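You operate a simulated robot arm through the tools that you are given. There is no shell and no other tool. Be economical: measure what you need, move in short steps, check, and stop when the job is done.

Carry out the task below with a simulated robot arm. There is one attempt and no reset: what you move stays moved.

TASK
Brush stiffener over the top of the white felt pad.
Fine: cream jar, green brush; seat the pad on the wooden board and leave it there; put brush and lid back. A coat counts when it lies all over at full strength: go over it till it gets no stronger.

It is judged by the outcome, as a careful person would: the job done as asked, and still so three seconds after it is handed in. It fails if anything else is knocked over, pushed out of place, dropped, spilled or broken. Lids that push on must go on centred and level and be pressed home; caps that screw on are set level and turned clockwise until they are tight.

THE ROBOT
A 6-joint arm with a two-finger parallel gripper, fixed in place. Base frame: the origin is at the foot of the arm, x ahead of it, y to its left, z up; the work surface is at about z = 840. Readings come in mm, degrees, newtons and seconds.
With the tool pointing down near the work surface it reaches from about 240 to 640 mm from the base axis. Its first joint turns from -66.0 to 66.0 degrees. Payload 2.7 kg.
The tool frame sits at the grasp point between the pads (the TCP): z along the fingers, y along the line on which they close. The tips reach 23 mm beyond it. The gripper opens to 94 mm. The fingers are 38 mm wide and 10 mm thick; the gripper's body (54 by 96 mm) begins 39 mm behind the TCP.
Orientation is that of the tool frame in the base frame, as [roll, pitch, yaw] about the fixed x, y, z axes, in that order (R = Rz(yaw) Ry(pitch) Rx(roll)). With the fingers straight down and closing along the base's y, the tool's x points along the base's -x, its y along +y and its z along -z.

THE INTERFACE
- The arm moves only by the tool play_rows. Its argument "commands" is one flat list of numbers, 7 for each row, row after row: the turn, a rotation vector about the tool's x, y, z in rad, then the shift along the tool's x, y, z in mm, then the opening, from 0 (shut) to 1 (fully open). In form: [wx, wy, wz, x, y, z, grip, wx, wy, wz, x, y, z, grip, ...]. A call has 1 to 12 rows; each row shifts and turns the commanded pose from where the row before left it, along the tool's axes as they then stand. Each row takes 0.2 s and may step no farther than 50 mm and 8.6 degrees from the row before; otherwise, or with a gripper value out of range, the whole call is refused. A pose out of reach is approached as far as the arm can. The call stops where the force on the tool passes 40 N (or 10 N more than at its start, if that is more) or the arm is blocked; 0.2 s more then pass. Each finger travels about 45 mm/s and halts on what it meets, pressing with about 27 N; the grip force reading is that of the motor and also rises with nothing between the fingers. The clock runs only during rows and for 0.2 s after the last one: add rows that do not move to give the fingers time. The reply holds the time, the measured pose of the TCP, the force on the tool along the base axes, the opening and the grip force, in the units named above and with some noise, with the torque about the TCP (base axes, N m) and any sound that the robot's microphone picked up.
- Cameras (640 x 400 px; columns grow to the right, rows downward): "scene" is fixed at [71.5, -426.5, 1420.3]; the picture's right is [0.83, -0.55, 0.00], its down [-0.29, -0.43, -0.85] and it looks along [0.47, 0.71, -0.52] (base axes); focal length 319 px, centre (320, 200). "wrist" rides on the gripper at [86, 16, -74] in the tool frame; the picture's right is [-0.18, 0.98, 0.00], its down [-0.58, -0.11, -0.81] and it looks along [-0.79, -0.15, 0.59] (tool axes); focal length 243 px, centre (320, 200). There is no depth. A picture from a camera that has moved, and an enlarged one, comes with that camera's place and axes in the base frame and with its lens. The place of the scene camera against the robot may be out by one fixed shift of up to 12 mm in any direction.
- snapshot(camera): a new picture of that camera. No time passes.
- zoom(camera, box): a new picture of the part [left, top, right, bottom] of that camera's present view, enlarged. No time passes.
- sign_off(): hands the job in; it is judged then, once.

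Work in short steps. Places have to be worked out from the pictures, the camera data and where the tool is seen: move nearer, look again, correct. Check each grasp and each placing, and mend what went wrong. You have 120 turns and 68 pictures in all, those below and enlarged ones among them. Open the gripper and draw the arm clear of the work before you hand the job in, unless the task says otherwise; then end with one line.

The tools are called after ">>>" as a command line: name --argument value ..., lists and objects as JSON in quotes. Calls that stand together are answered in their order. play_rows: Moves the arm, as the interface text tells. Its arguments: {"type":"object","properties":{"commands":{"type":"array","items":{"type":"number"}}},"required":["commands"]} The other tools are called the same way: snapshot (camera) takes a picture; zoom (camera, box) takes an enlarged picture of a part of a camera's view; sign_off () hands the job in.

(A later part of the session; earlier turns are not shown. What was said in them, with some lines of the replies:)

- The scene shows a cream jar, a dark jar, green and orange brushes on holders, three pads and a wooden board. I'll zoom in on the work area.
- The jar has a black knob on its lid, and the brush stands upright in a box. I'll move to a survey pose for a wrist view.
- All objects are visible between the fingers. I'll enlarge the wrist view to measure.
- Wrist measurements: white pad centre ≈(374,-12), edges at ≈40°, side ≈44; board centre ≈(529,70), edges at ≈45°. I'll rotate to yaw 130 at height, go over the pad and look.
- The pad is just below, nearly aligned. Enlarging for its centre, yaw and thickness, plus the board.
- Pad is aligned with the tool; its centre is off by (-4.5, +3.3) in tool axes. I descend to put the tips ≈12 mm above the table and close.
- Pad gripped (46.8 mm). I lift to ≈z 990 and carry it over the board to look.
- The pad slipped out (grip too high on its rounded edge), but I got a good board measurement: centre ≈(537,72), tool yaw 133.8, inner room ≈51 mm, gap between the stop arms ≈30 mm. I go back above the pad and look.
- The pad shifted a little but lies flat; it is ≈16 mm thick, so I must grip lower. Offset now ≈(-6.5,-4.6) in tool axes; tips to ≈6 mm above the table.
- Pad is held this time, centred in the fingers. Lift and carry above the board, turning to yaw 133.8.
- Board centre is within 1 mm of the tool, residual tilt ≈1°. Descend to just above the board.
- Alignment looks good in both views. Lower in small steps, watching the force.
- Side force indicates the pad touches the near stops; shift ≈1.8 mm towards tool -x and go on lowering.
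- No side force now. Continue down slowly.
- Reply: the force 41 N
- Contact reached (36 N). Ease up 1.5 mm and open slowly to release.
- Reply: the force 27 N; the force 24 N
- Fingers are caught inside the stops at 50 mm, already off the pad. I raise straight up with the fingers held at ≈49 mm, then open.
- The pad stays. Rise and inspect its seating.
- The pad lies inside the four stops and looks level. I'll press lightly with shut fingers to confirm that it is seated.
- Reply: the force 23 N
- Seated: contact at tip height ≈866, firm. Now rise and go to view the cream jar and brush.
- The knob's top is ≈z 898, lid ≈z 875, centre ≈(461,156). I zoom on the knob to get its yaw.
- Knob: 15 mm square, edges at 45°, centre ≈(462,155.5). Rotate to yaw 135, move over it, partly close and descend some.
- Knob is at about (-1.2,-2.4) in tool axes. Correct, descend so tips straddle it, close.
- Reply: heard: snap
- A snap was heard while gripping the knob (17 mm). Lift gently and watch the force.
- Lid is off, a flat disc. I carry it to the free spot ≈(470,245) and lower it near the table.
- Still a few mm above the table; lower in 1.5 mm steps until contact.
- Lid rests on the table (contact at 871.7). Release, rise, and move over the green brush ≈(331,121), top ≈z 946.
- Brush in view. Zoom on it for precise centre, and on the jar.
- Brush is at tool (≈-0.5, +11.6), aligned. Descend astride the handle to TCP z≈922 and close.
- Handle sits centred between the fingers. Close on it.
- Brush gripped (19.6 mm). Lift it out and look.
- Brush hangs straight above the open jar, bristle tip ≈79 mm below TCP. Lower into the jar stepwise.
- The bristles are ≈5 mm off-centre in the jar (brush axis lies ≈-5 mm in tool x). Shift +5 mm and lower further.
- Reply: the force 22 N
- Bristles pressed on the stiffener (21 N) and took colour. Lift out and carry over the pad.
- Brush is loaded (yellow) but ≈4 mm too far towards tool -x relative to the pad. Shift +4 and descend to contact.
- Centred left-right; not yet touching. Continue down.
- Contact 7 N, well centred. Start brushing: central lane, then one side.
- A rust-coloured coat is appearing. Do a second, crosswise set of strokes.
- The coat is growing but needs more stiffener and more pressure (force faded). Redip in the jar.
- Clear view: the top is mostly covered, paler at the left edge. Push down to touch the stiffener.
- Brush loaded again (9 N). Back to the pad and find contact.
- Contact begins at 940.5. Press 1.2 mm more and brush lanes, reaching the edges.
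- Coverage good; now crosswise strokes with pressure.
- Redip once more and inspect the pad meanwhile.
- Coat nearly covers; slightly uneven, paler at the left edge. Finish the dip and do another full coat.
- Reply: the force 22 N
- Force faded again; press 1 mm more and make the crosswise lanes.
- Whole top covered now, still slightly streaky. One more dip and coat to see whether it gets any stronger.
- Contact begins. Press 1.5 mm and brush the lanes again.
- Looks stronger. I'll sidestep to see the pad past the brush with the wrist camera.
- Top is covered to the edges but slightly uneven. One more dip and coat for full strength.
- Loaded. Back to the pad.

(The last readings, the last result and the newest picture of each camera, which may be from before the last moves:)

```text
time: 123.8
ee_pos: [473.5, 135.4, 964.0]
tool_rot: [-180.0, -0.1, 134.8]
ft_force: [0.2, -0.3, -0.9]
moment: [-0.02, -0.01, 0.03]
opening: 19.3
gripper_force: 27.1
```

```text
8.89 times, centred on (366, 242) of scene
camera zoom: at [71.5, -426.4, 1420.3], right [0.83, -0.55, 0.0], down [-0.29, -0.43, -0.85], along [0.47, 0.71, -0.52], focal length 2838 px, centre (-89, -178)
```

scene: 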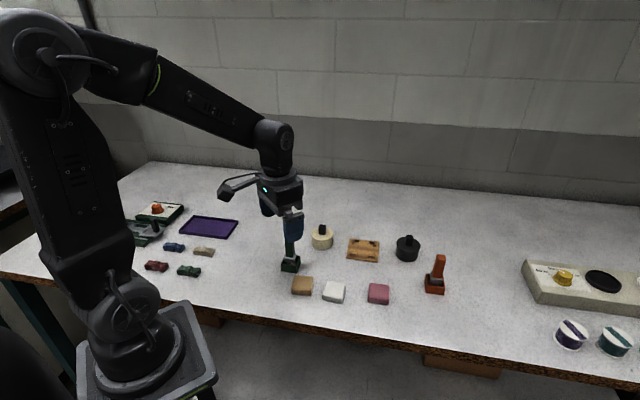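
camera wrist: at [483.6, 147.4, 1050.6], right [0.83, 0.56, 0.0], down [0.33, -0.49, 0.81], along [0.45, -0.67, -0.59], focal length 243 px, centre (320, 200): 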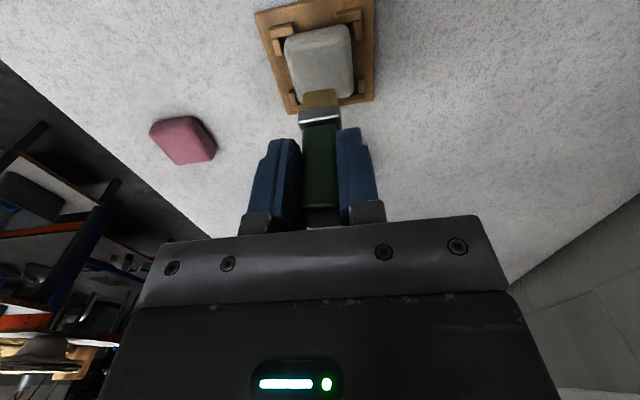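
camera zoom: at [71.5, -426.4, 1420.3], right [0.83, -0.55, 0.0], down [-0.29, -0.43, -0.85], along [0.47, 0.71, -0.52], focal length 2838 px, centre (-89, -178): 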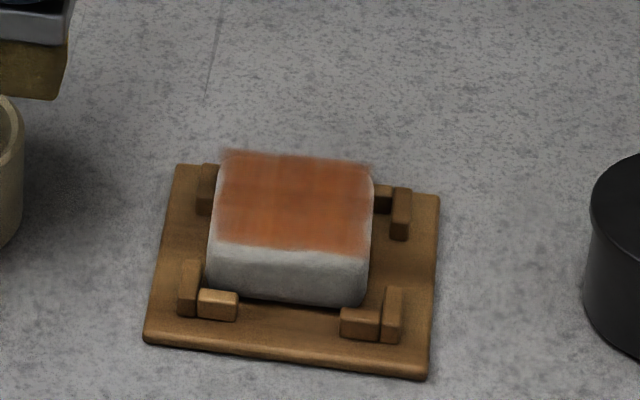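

No change from the previous coat: full strength and even. Now return the brush: move above its holder.

>>> play_rows --commands '[0, 0, 0, 0, 0, -21, 0.05, 0, 0, 0, 30.1, -33.6, 0, 0.05, 0, 0, 0, 30.1, -33.6, 0, 0.05, 0, 0, 0, 30.1, -33.6, 0, 0.05, 0, 0, 0, 0, 0, 20, 0.05, 0, 0, 0, 0, 0, 15, 0.05, 0, 0, 0, 0, 0, 0, 0.05]'

>>> snapshot --camera "wrist"

>>> zoom --camera "scene" --box '[260, 220, 340, 280]'

```text
time: 125.4
ee_pos: [339.0, 125.4, 951.8]
tool_rot: [180.0, 0.0, 134.8]
ft_force: [0.2, -0.5, -0.1]
moment: [0.0, 0.0, 0.02]
opening: 19.3
gripper_force: 26.7
```

```text
7 pictures are left
camera wrist: at [289.9, 198.9, 1025.8], right [0.83, 0.56, 0.0], down [0.33, -0.49, 0.81], along [0.45, -0.67, -0.59], focal length 243 px, centre (320, 200)
```

wrist: 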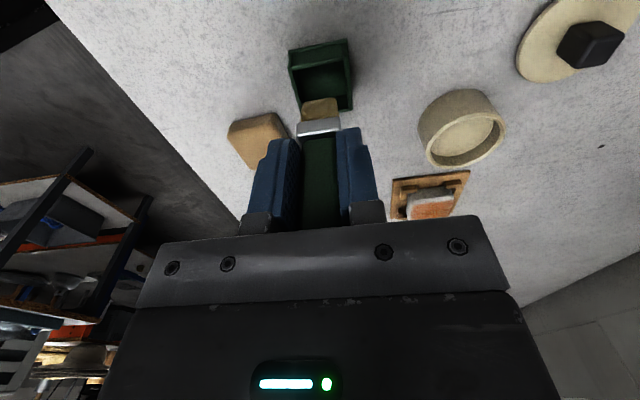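

```text
6.67 times, centred on (300, 250) of scene
camera zoom: at [71.5, -426.5, 1420.3], right [0.83, -0.55, 0.0], down [-0.29, -0.43, -0.85], along [0.47, 0.71, -0.52], focal length 2129 px, centre (453, -133)
```

zoom: 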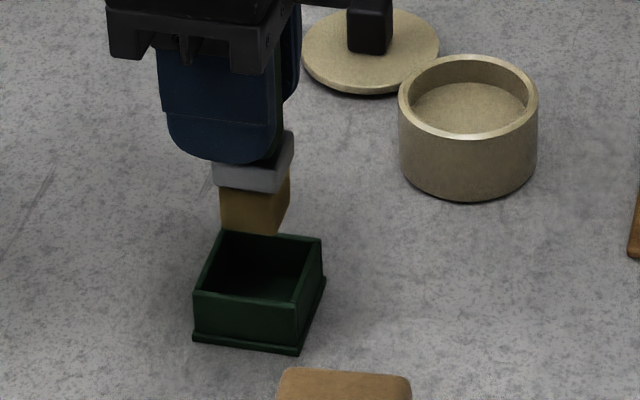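

The bristles line up over the holder. Descend into it stepwise.

>>> play_rows --commands '[0, 0, 0, 0, 0, 10, 0.05, 0, 0, 0, 0, 0, 10, 0.05, 0, 0, 0, 0, 0, 6, 0.05, 0, 0, 0, 0, 0, 4, 0.05, 0, 0, 0, 0, 0, 0, 0.05]'

>>> zoom --camera "scene" --box '[260, 220, 340, 280]'

```text
time: 126.6
ee_pos: [340.0, 125.5, 921.5]
tool_rot: [180.0, 0.1, 134.8]
ft_force: [-0.5, 0.0, 0.4]
moment: [-0.01, -0.01, 0.0]
opening: 19.4
gripper_force: 26.8
```

```text
6.67 times, centred on (300, 250) of scene
camera zoom: at [71.5, -426.5, 1420.3], right [0.83, -0.55, 0.0], down [-0.29, -0.43, -0.85], along [0.47, 0.71, -0.52], focal length 2129 px, centre (453, -133)
```

zoom: 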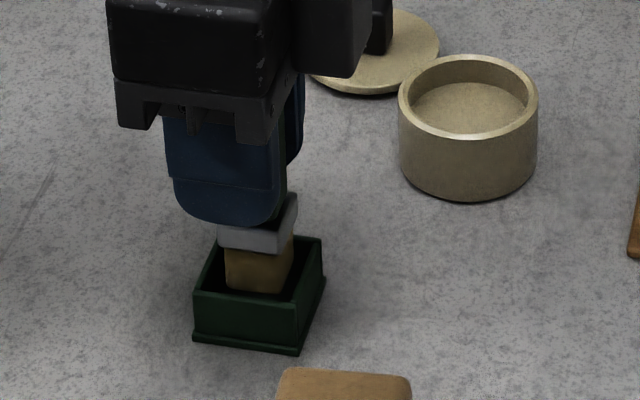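

Inside the holder, no contact yet. Small correction and lower until it stands on the floor.

>>> play_rows --commands '[0, 0, 0, 1, 1, 3, 0.05, 0, 0, 0, 0, 0, 3, 0.05, 0, 0, 0, 0, 0, 1.5, 0.05, 0, 0, 0, 0, 0, 0, 0.05]'

>>> play_rows --commands '[0, 0, 0, 0, 0, 1, 0.05, 0, 0, 0, 0, 0, 1, 0.05, 0, 0, 0, 0, 0, 0, 0.05]'

```text
time: 127.6
ee_pos: [338.8, 128.9, 915.1]
tool_rot: [-180.0, 0.0, 134.8]
ft_force: [0.3, 0.1, -1.5]
moment: [-0.02, -0.01, 0.0]
opening: 19.5
gripper_force: 26.9
```

```text
time: 128.4
ee_pos: [338.0, 127.7, 912.1]
tool_rot: [180.0, 0.1, 134.8]
ft_force: [0.6, 0.1, -0.8]
moment: [0.0, -0.01, 0.0]
opening: 19.6
gripper_force: 26.9
```

>>> play_rows --commands '[0, 0, 0, 0, 0, 1, 0.05, 0, 0, 0, 0, 0, 1, 0.05, 0, 0, 0, 0, 0, 0, 0.05]'

>>> play_rows --commands '[0, 0, 0, 0, 0, 1, 0.05, 0, 0, 0, 0, 0, 0, 0.05]'

```text
time: 129.2
ee_pos: [337.6, 128.3, 910.5]
tool_rot: [-180.0, 0.0, 134.9]
ft_force: [0.7, -0.5, -0.9]
moment: [-0.02, -0.01, -0.01]
opening: 19.5
gripper_force: 27.4
```

```text
time: 129.8
ee_pos: [339.1, 129.1, 909.5]
tool_rot: [-180.0, 0.0, 134.8]
ft_force: [-0.2, 0.1, -0.1]
moment: [0.01, -0.01, -0.02]
opening: 19.6
gripper_force: 27.3
```

>>> play_rows --commands '[0, 0, 0, 0, 0, 1, 0.05, 0, 0, 0, 0, 0, 0, 0.05]'

>>> play_rows --commands '[0, 0, 0, 0, 0, 1, 0.05, 0, 0, 0, 0, 0, 0, 0.05]'

>>> play_rows --commands '[0, 0, 0, 0, 0, 1, 0.05, 0, 0, 0, 0, 0, 0, 0.05]'

```text
time: 130.4
ee_pos: [338.6, 127.3, 908.2]
tool_rot: [-180.0, 0.0, 134.8]
ft_force: [-0.1, 0.3, -0.9]
moment: [-0.02, 0.0, -0.01]
opening: 19.6
gripper_force: 26.7
```

```text
time: 131.0
ee_pos: [338.6, 128.9, 907.5]
tool_rot: [180.0, 0.0, 134.8]
ft_force: [-0.2, -0.6, -0.2]
moment: [0.0, 0.03, 0.03]
opening: 19.4
gripper_force: 26.7
```

```text
time: 131.6
ee_pos: [339.0, 128.5, 907.1]
tool_rot: [180.0, 0.0, 134.8]
ft_force: [-3.7, -0.6, 13.3]
moment: [-0.17, 0.04, -0.04]
opening: 19.6
gripper_force: 27.0
```

The brush stands on the holder floor. Ease up and open.

>>> play_rows --commands '[0, 0, 0, 0, 0, -0.5, 0.05, 0, 0, 0, 0, 0, 0, 0.25, 0, 0, 0, 0, 0, 0, 0.4, 0, 0, 0, 0, 0, 0, 0.5, 0, 0, 0, 0, 0, -10, 0.5, 0, 0, 0, 0, 0, -40, 0.5, 0, 0, 0, 0, 0, -45, 0.5, 0, 0, 0, 0, 0, 0, 0.5]'

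>>> snapshot --camera "scene"

```text
time: 133.4
ee_pos: [338.1, 126.6, 1000.5]
tool_rot: [180.0, -0.1, 134.9]
ft_force: [0.4, 0.2, -0.5]
moment: [-0.01, 0.0, 0.04]
opening: 47.1
gripper_force: 0.0
```

```text
4 pictures are left
```

scene: 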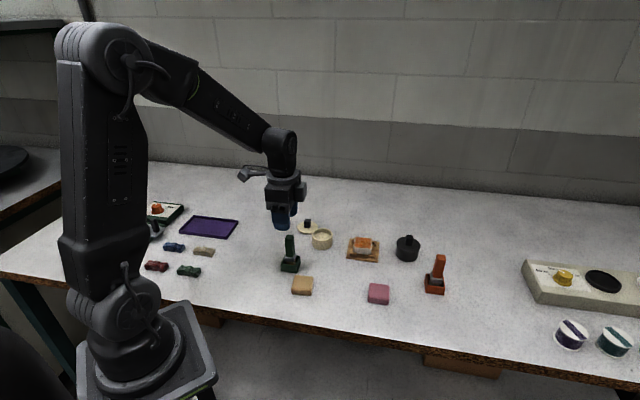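

Brush is upright in its box. Go to the lid at its recorded spot, stopping above it to check position.

>>> play_rows --commands '[0, 0, 0, -2.5, 44.5, 0, 0.5, 0, 0, 0, -2.5, 44.5, 0, 0.5, 0, 0, 0, -2.5, 44.5, 0, 0.5, 0, 0, 0, -2.5, 44.5, 0, 0.5, 0, 0, 0, 0, 0, 40, 0.5, 0, 0, 0, 0, 0, 30, 0.5, 0, 0, 0, 0, 0, 0, 0.5, 0, 0, 0, 0, 0, 0, 0.5]'

>>> snapshot --camera "wrist"

```text
time: 135.2
ee_pos: [472.6, 246.2, 932.0]
tool_rot: [-179.9, 0.0, 134.8]
ft_force: [-1.0, 1.4, 0.3]
moment: [0.0, -0.01, 0.03]
opening: 47.3
gripper_force: 0.1
```

```text
3 pictures are left
camera wrist: at [423.8, 319.1, 1005.7], right [0.83, 0.56, 0.0], down [0.33, -0.49, 0.81], along [0.45, -0.67, -0.59], focal length 243 px, centre (320, 200)
```

wrist: 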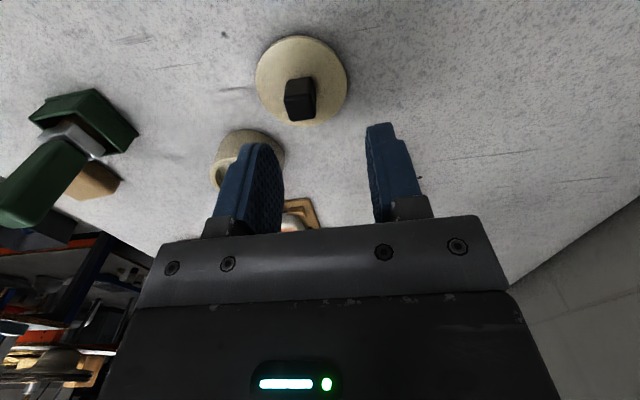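

The lid's knob is ≈12 mm towards tool -y of where I left it. Zoom for precision and yaw.

>>> zoom --camera "wrist" --box '[250, 30, 354, 130]'

```text
4.00 times, centred on (302, 80) of wrist
camera zoom: at [423.8, 319.1, 1005.7], right [0.83, 0.56, 0.0], down [0.33, -0.49, 0.81], along [0.45, -0.67, -0.59], focal length 970 px, centre (392, 680)
```

zoom: 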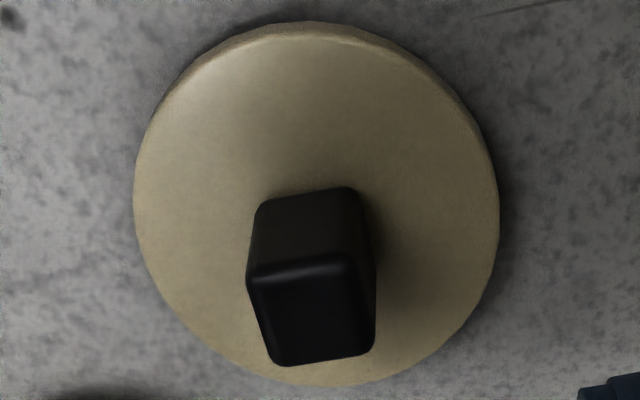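

Knob aligned; centre at (0,-13.2) in tool axes. Shift, descend and grasp.

>>> play_rows --commands '[0, 0, 0, 0, -13.2, 0, 0.5, 0, 0, 0, 0, 0, 30, 0.5, 0, 0, 0, 0, 0, 26, 0.5, 0, 0, 0, 0, 0, 3.5, 0.5, 0, 0, 0, 0, 0, 0, 0.05, 0, 0, 0, 0, 0, 0, 0.05, 0, 0, 0, 0, 0, 0, 0.05, 0, 0, 0, 0, 0, 0, 0.05, 0, 0, 0, 0, 0, 0, 0.05]'

```text
time: 137.2
ee_pos: [462.5, 236.1, 872.7]
tool_rot: [179.9, 0.1, 134.9]
ft_force: [0.8, 0.1, 0.2]
moment: [-0.04, 0.01, -0.01]
opening: 17.3
gripper_force: 26.7
```

Knob gripped (17.3 mm). Lift and carry over the jar, then check.

>>> play_rows --commands '[0, 0, 0, 0, 0, -25, 0.05, 0, 0, 0, 0, 0, -25, 0.05, 0, 0, 0, -27.8, -29.3, 0, 0.05, 0, 0, 0, -27.8, -29.3, 0, 0.05, 0, 0, 0, 0, 0, 0, 0.05, 0, 0, 0, 0, 0, 0, 0.05]'

>>> zoom --camera "scene" --box '[286, 205, 358, 259]'

```text
time: 138.6
ee_pos: [459.6, 157.4, 923.7]
tool_rot: [180.0, -0.1, 134.8]
ft_force: [-0.4, -0.2, 0.2]
moment: [-0.01, 0.02, -0.02]
opening: 17.1
gripper_force: 26.6
```

```text
7.41 times, centred on (322, 232) of scene
camera zoom: at [71.5, -426.5, 1420.3], right [0.83, -0.55, 0.0], down [-0.29, -0.43, -0.85], along [0.47, 0.71, -0.52], focal length 2365 px, centre (305, -37)
```

zoom: 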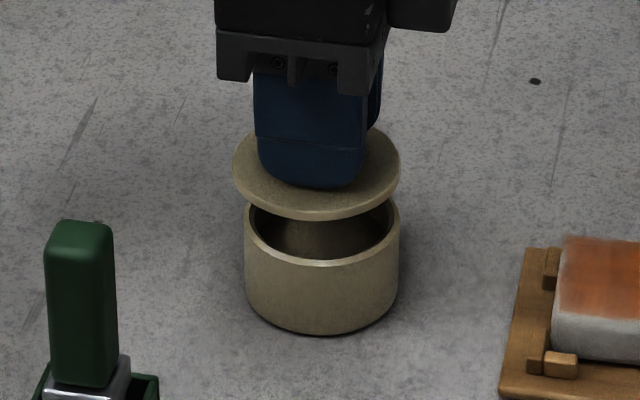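

Lid is ≈2.2 mm to the left of the jar (tool +x). Correct by -2.2 in x and lower close to the rim.

>>> play_rows --commands '[0, 0, 0, -2.2, 0, 6, 0.05, 0, 0, 0, 0, 0, 6, 0.05, 0, 0, 0, 0, 0, 3, 0.05, 0, 0, 0, 0, 0, 0, 0.05, 0, 0, 0, 0, 0, 0, 0.05]'

>>> zoom --camera "scene" --box '[286, 205, 358, 259]'

```text
time: 139.8
ee_pos: [462.7, 154.3, 908.4]
tool_rot: [179.9, 0.0, 135.0]
ft_force: [-0.4, 0.1, 0.1]
moment: [-0.04, 0.02, -0.02]
opening: 17.4
gripper_force: 27.0
```

```text
7.41 times, centred on (322, 232) of scene
camera zoom: at [71.5, -426.5, 1420.3], right [0.83, -0.55, 0.0], down [-0.29, -0.43, -0.85], along [0.47, 0.71, -0.52], focal length 2365 px, centre (305, -37)
```

zoom: 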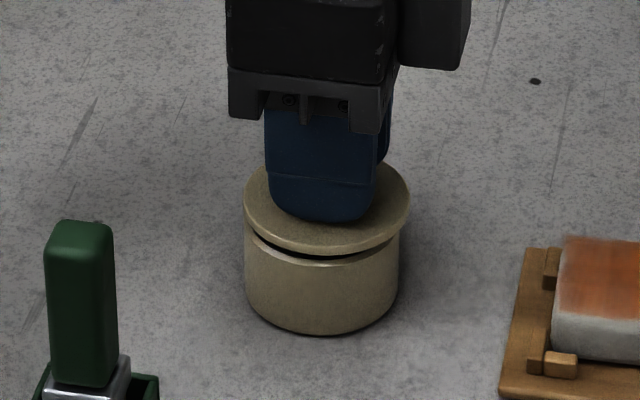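

Now ≈1.6 mm too far right (pictures are spent, so I'll rely on pose readings; target ≈(461.2,155.3)). Correct by +1.6 in tool x.

>>> play_rows --commands '[0, 0, 0, 1.6, 0, 0, 0.05, 0, 0, 0, 0, 0, 0, 0.05, 0, 0, 0, 0, 0, 0, 0.05]'

>>> play_rows --commands '[0, 0, 0, 0, 0, 0, 0.05, 0, 0, 0, 0, 0, 0, 0.05]'

>>> play_rows --commands '[0, 0, 0, 0, 0, 0, 0.05, 0, 0, 0, 0, 0, 0, 0.05]'

```text
time: 140.6
ee_pos: [460.9, 156.3, 907.9]
tool_rot: [180.0, 0.0, 134.9]
ft_force: [0.2, 0.9, -0.3]
moment: [-0.01, -0.01, 0.01]
opening: 17.3
gripper_force: 26.7
```

```text
time: 141.2
ee_pos: [461.7, 155.9, 906.8]
tool_rot: [-179.9, 0.0, 134.8]
ft_force: [-0.6, 0.0, -0.1]
moment: [0.02, 0.01, -0.01]
opening: 17.3
gripper_force: 26.7
```

```text
time: 141.8
ee_pos: [462.4, 154.9, 907.9]
tool_rot: [-180.0, 0.0, 134.8]
ft_force: [0.7, -0.1, -0.7]
moment: [0.0, 0.01, 0.01]
opening: 17.3
gripper_force: 26.8
```

Average pose suggests tool y is ≈1.2 mm too high versus the original seated pose; correct and lower toward contact.

>>> play_rows --commands '[0, 0, 0, 0, -1.3, 1, 0.05, 0, 0, 0, 0, 0, 1.5, 0.05, 0, 0, 0, 0, 0, 0, 0.05]'

>>> play_rows --commands '[0, 0, 0, 0, 0, 1, 0.05, 0, 0, 0, 0, 0, 0, 0.05]'

>>> play_rows --commands '[0, 0, 0, 0, 0, 1, 0.05, 0, 0, 0, 0, 0, 0, 0.05]'

```text
time: 142.6
ee_pos: [462.1, 155.8, 905.1]
tool_rot: [179.9, -0.1, 134.8]
ft_force: [-0.4, 0.7, -0.5]
moment: [-0.01, 0.0, -0.03]
opening: 17.1
gripper_force: 27.0
```

```text
time: 143.2
ee_pos: [460.4, 155.5, 904.3]
tool_rot: [180.0, 0.1, 134.8]
ft_force: [-0.4, -0.2, -0.6]
moment: [-0.03, -0.03, 0.02]
opening: 17.0
gripper_force: 26.9
```

```text
time: 143.8
ee_pos: [461.2, 154.8, 902.8]
tool_rot: [179.9, 0.1, 134.8]
ft_force: [-0.2, -0.3, -1.3]
moment: [0.02, 0.02, 0.01]
opening: 17.2
gripper_force: 26.5
```

>>> play_rows --commands '[0, 0, 0, 0, 0, 1, 0.05, 0, 0, 0, 0, 0, 0, 0.05]'

>>> play_rows --commands '[0, 0, 0, 0, 0, 1, 0.05, 0, 0, 0, 0, 0, 0, 0.05]'

```text
time: 144.4
ee_pos: [461.8, 154.6, 902.1]
tool_rot: [180.0, 0.1, 134.8]
ft_force: [-0.6, -0.1, -0.4]
moment: [0.02, -0.01, 0.01]
opening: 17.0
gripper_force: 27.2
```

```text
time: 145.0
ee_pos: [461.7, 155.4, 902.0]
tool_rot: [179.8, 0.1, 134.9]
ft_force: [-4.3, -1.9, 15.0]
moment: [-0.01, 0.19, 0.01]
opening: 17.0
gripper_force: 26.9
heard: snap
```

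A snap: the lid engaged. Press a bit more to be sure it's home.

>>> play_rows --commands '[0, 0, 0, 0, 0, 1, 0.05, 0, 0, 0, 0, 0, 1, 0.05, 0, 0, 0, 0, 0, 0, 0.05]'

```text
time: 145.8
ee_pos: [460.5, 154.7, 900.9]
tool_rot: [179.8, 0.0, 134.8]
ft_force: [-6.8, -4.7, 34.8]
moment: [-0.11, 0.24, 0.01]
opening: 17.0
gripper_force: 27.0
```

Firm at 35 N. Ease the load and open gradually, then check force.

>>> play_rows --commands '[0, 0, 0, 0, 0, -1.5, 0.05, 0, 0, 0, 0, 0, -0.8, 0.05, 0, 0, 0, 0, 0, 0, 0.2, 0, 0, 0, 0, 0, 0, 0.25, 0, 0, 0, 0, 0, 0, 0.3, 0, 0, 0, 0, 0, 0, 0.4, 0, 0, 0, 0, 0, 0, 0.4]'

```text
time: 147.4
ee_pos: [460.4, 155.5, 900.9]
tool_rot: [-180.0, 0.0, 134.8]
ft_force: [-1.5, 1.7, 16.5]
moment: [0.05, 0.04, -0.01]
opening: 33.5
gripper_force: 0.0
```

Fingertips are resting on the lid; raise gently before moving further.

>>> play_rows --commands '[0, 0, 0, 0, 0, -2, 0.36, 0, 0, 0, 0, 0, -2, 0.36, 0, 0, 0, 0, 0, 0, 0.36, 0, 0, 0, 0, 0, 0, 0.36]'

```text
time: 148.4
ee_pos: [460.8, 154.4, 904.6]
tool_rot: [-180.0, 0.0, 134.8]
ft_force: [0.6, 0.0, 0.4]
moment: [0.0, 0.01, 0.03]
opening: 33.8
gripper_force: 0.0
```

Free of contact. Rise, shut the fingers, and press the knob from above once to make sure the lid is home.

>>> play_rows --commands '[0, 0, 0, 0, 0, -25, 0.36, 0, 0, 0, 0, 0, -15, 0.36, 0, 0, 0, 0, 0, 0, 0, 0, 0, 0, 0, 0, 0, 0, 0, 0, 0, 0, 0, 0, 0, 0, 0, 0, 0, 0, 15, 0, 0, 0, 0, 0, 0, 4, 0, 0, 0, 0, 0, 0, 2, 0, 0, 0, 0, 0, 0, 1, 0, 0, 0, 0, 0, 0, 1, 0, 0, 0, 0, 0, 0, 0, 0]'

```text
time: 150.7
ee_pos: [462.2, 155.0, 925.6]
tool_rot: [179.8, 0.1, 134.9]
ft_force: [-4.9, -0.6, 8.2]
moment: [-0.01, 0.1, 0.02]
opening: 0.0
gripper_force: 27.0
stopped in row 11: the force on the tool passed its limit at 42 N (the readings are from after the stop); the commanded pose is now the measured one
```

Pressed with 42 N, no further snap, so it was already home. Retreat up and clear.

>>> play_rows --commands '[0, 0, 0, 0, 0, -20, 0, 0, 0, 0, 0, 0, -40, 0.3, 0, 0, 0, 0, 0, -40, 0.6, 0, 0, 0, 0, 0, -40, 1, 0, 0, 0, 0, 0, -40, 1, 0, 0, 0, 0, 0, -40, 1, 0, 0, 0, 0, 0, 0, 1, 0, 0, 0, 0, 0, 0, 1]'

```text
time: 152.5
ee_pos: [460.4, 155.9, 1143.9]
tool_rot: [179.7, 0.1, 134.8]
ft_force: [-0.2, -0.1, -0.5]
moment: [0.0, -0.02, 0.04]
opening: 93.9
gripper_force: 0.1
```

The gripper is open and the arm is clear of the work, so I'm handing it in.

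>>> sign_off

```text
The job is handed in.
```

The white pad is seated on the wooden board with a full-strength coat over its whole top. The green brush is back upright in its box and the cream jar's lid is snapped on and pressed home. I ran out of pictures before the lid went on, so I judged that only by the snap and a firm press.
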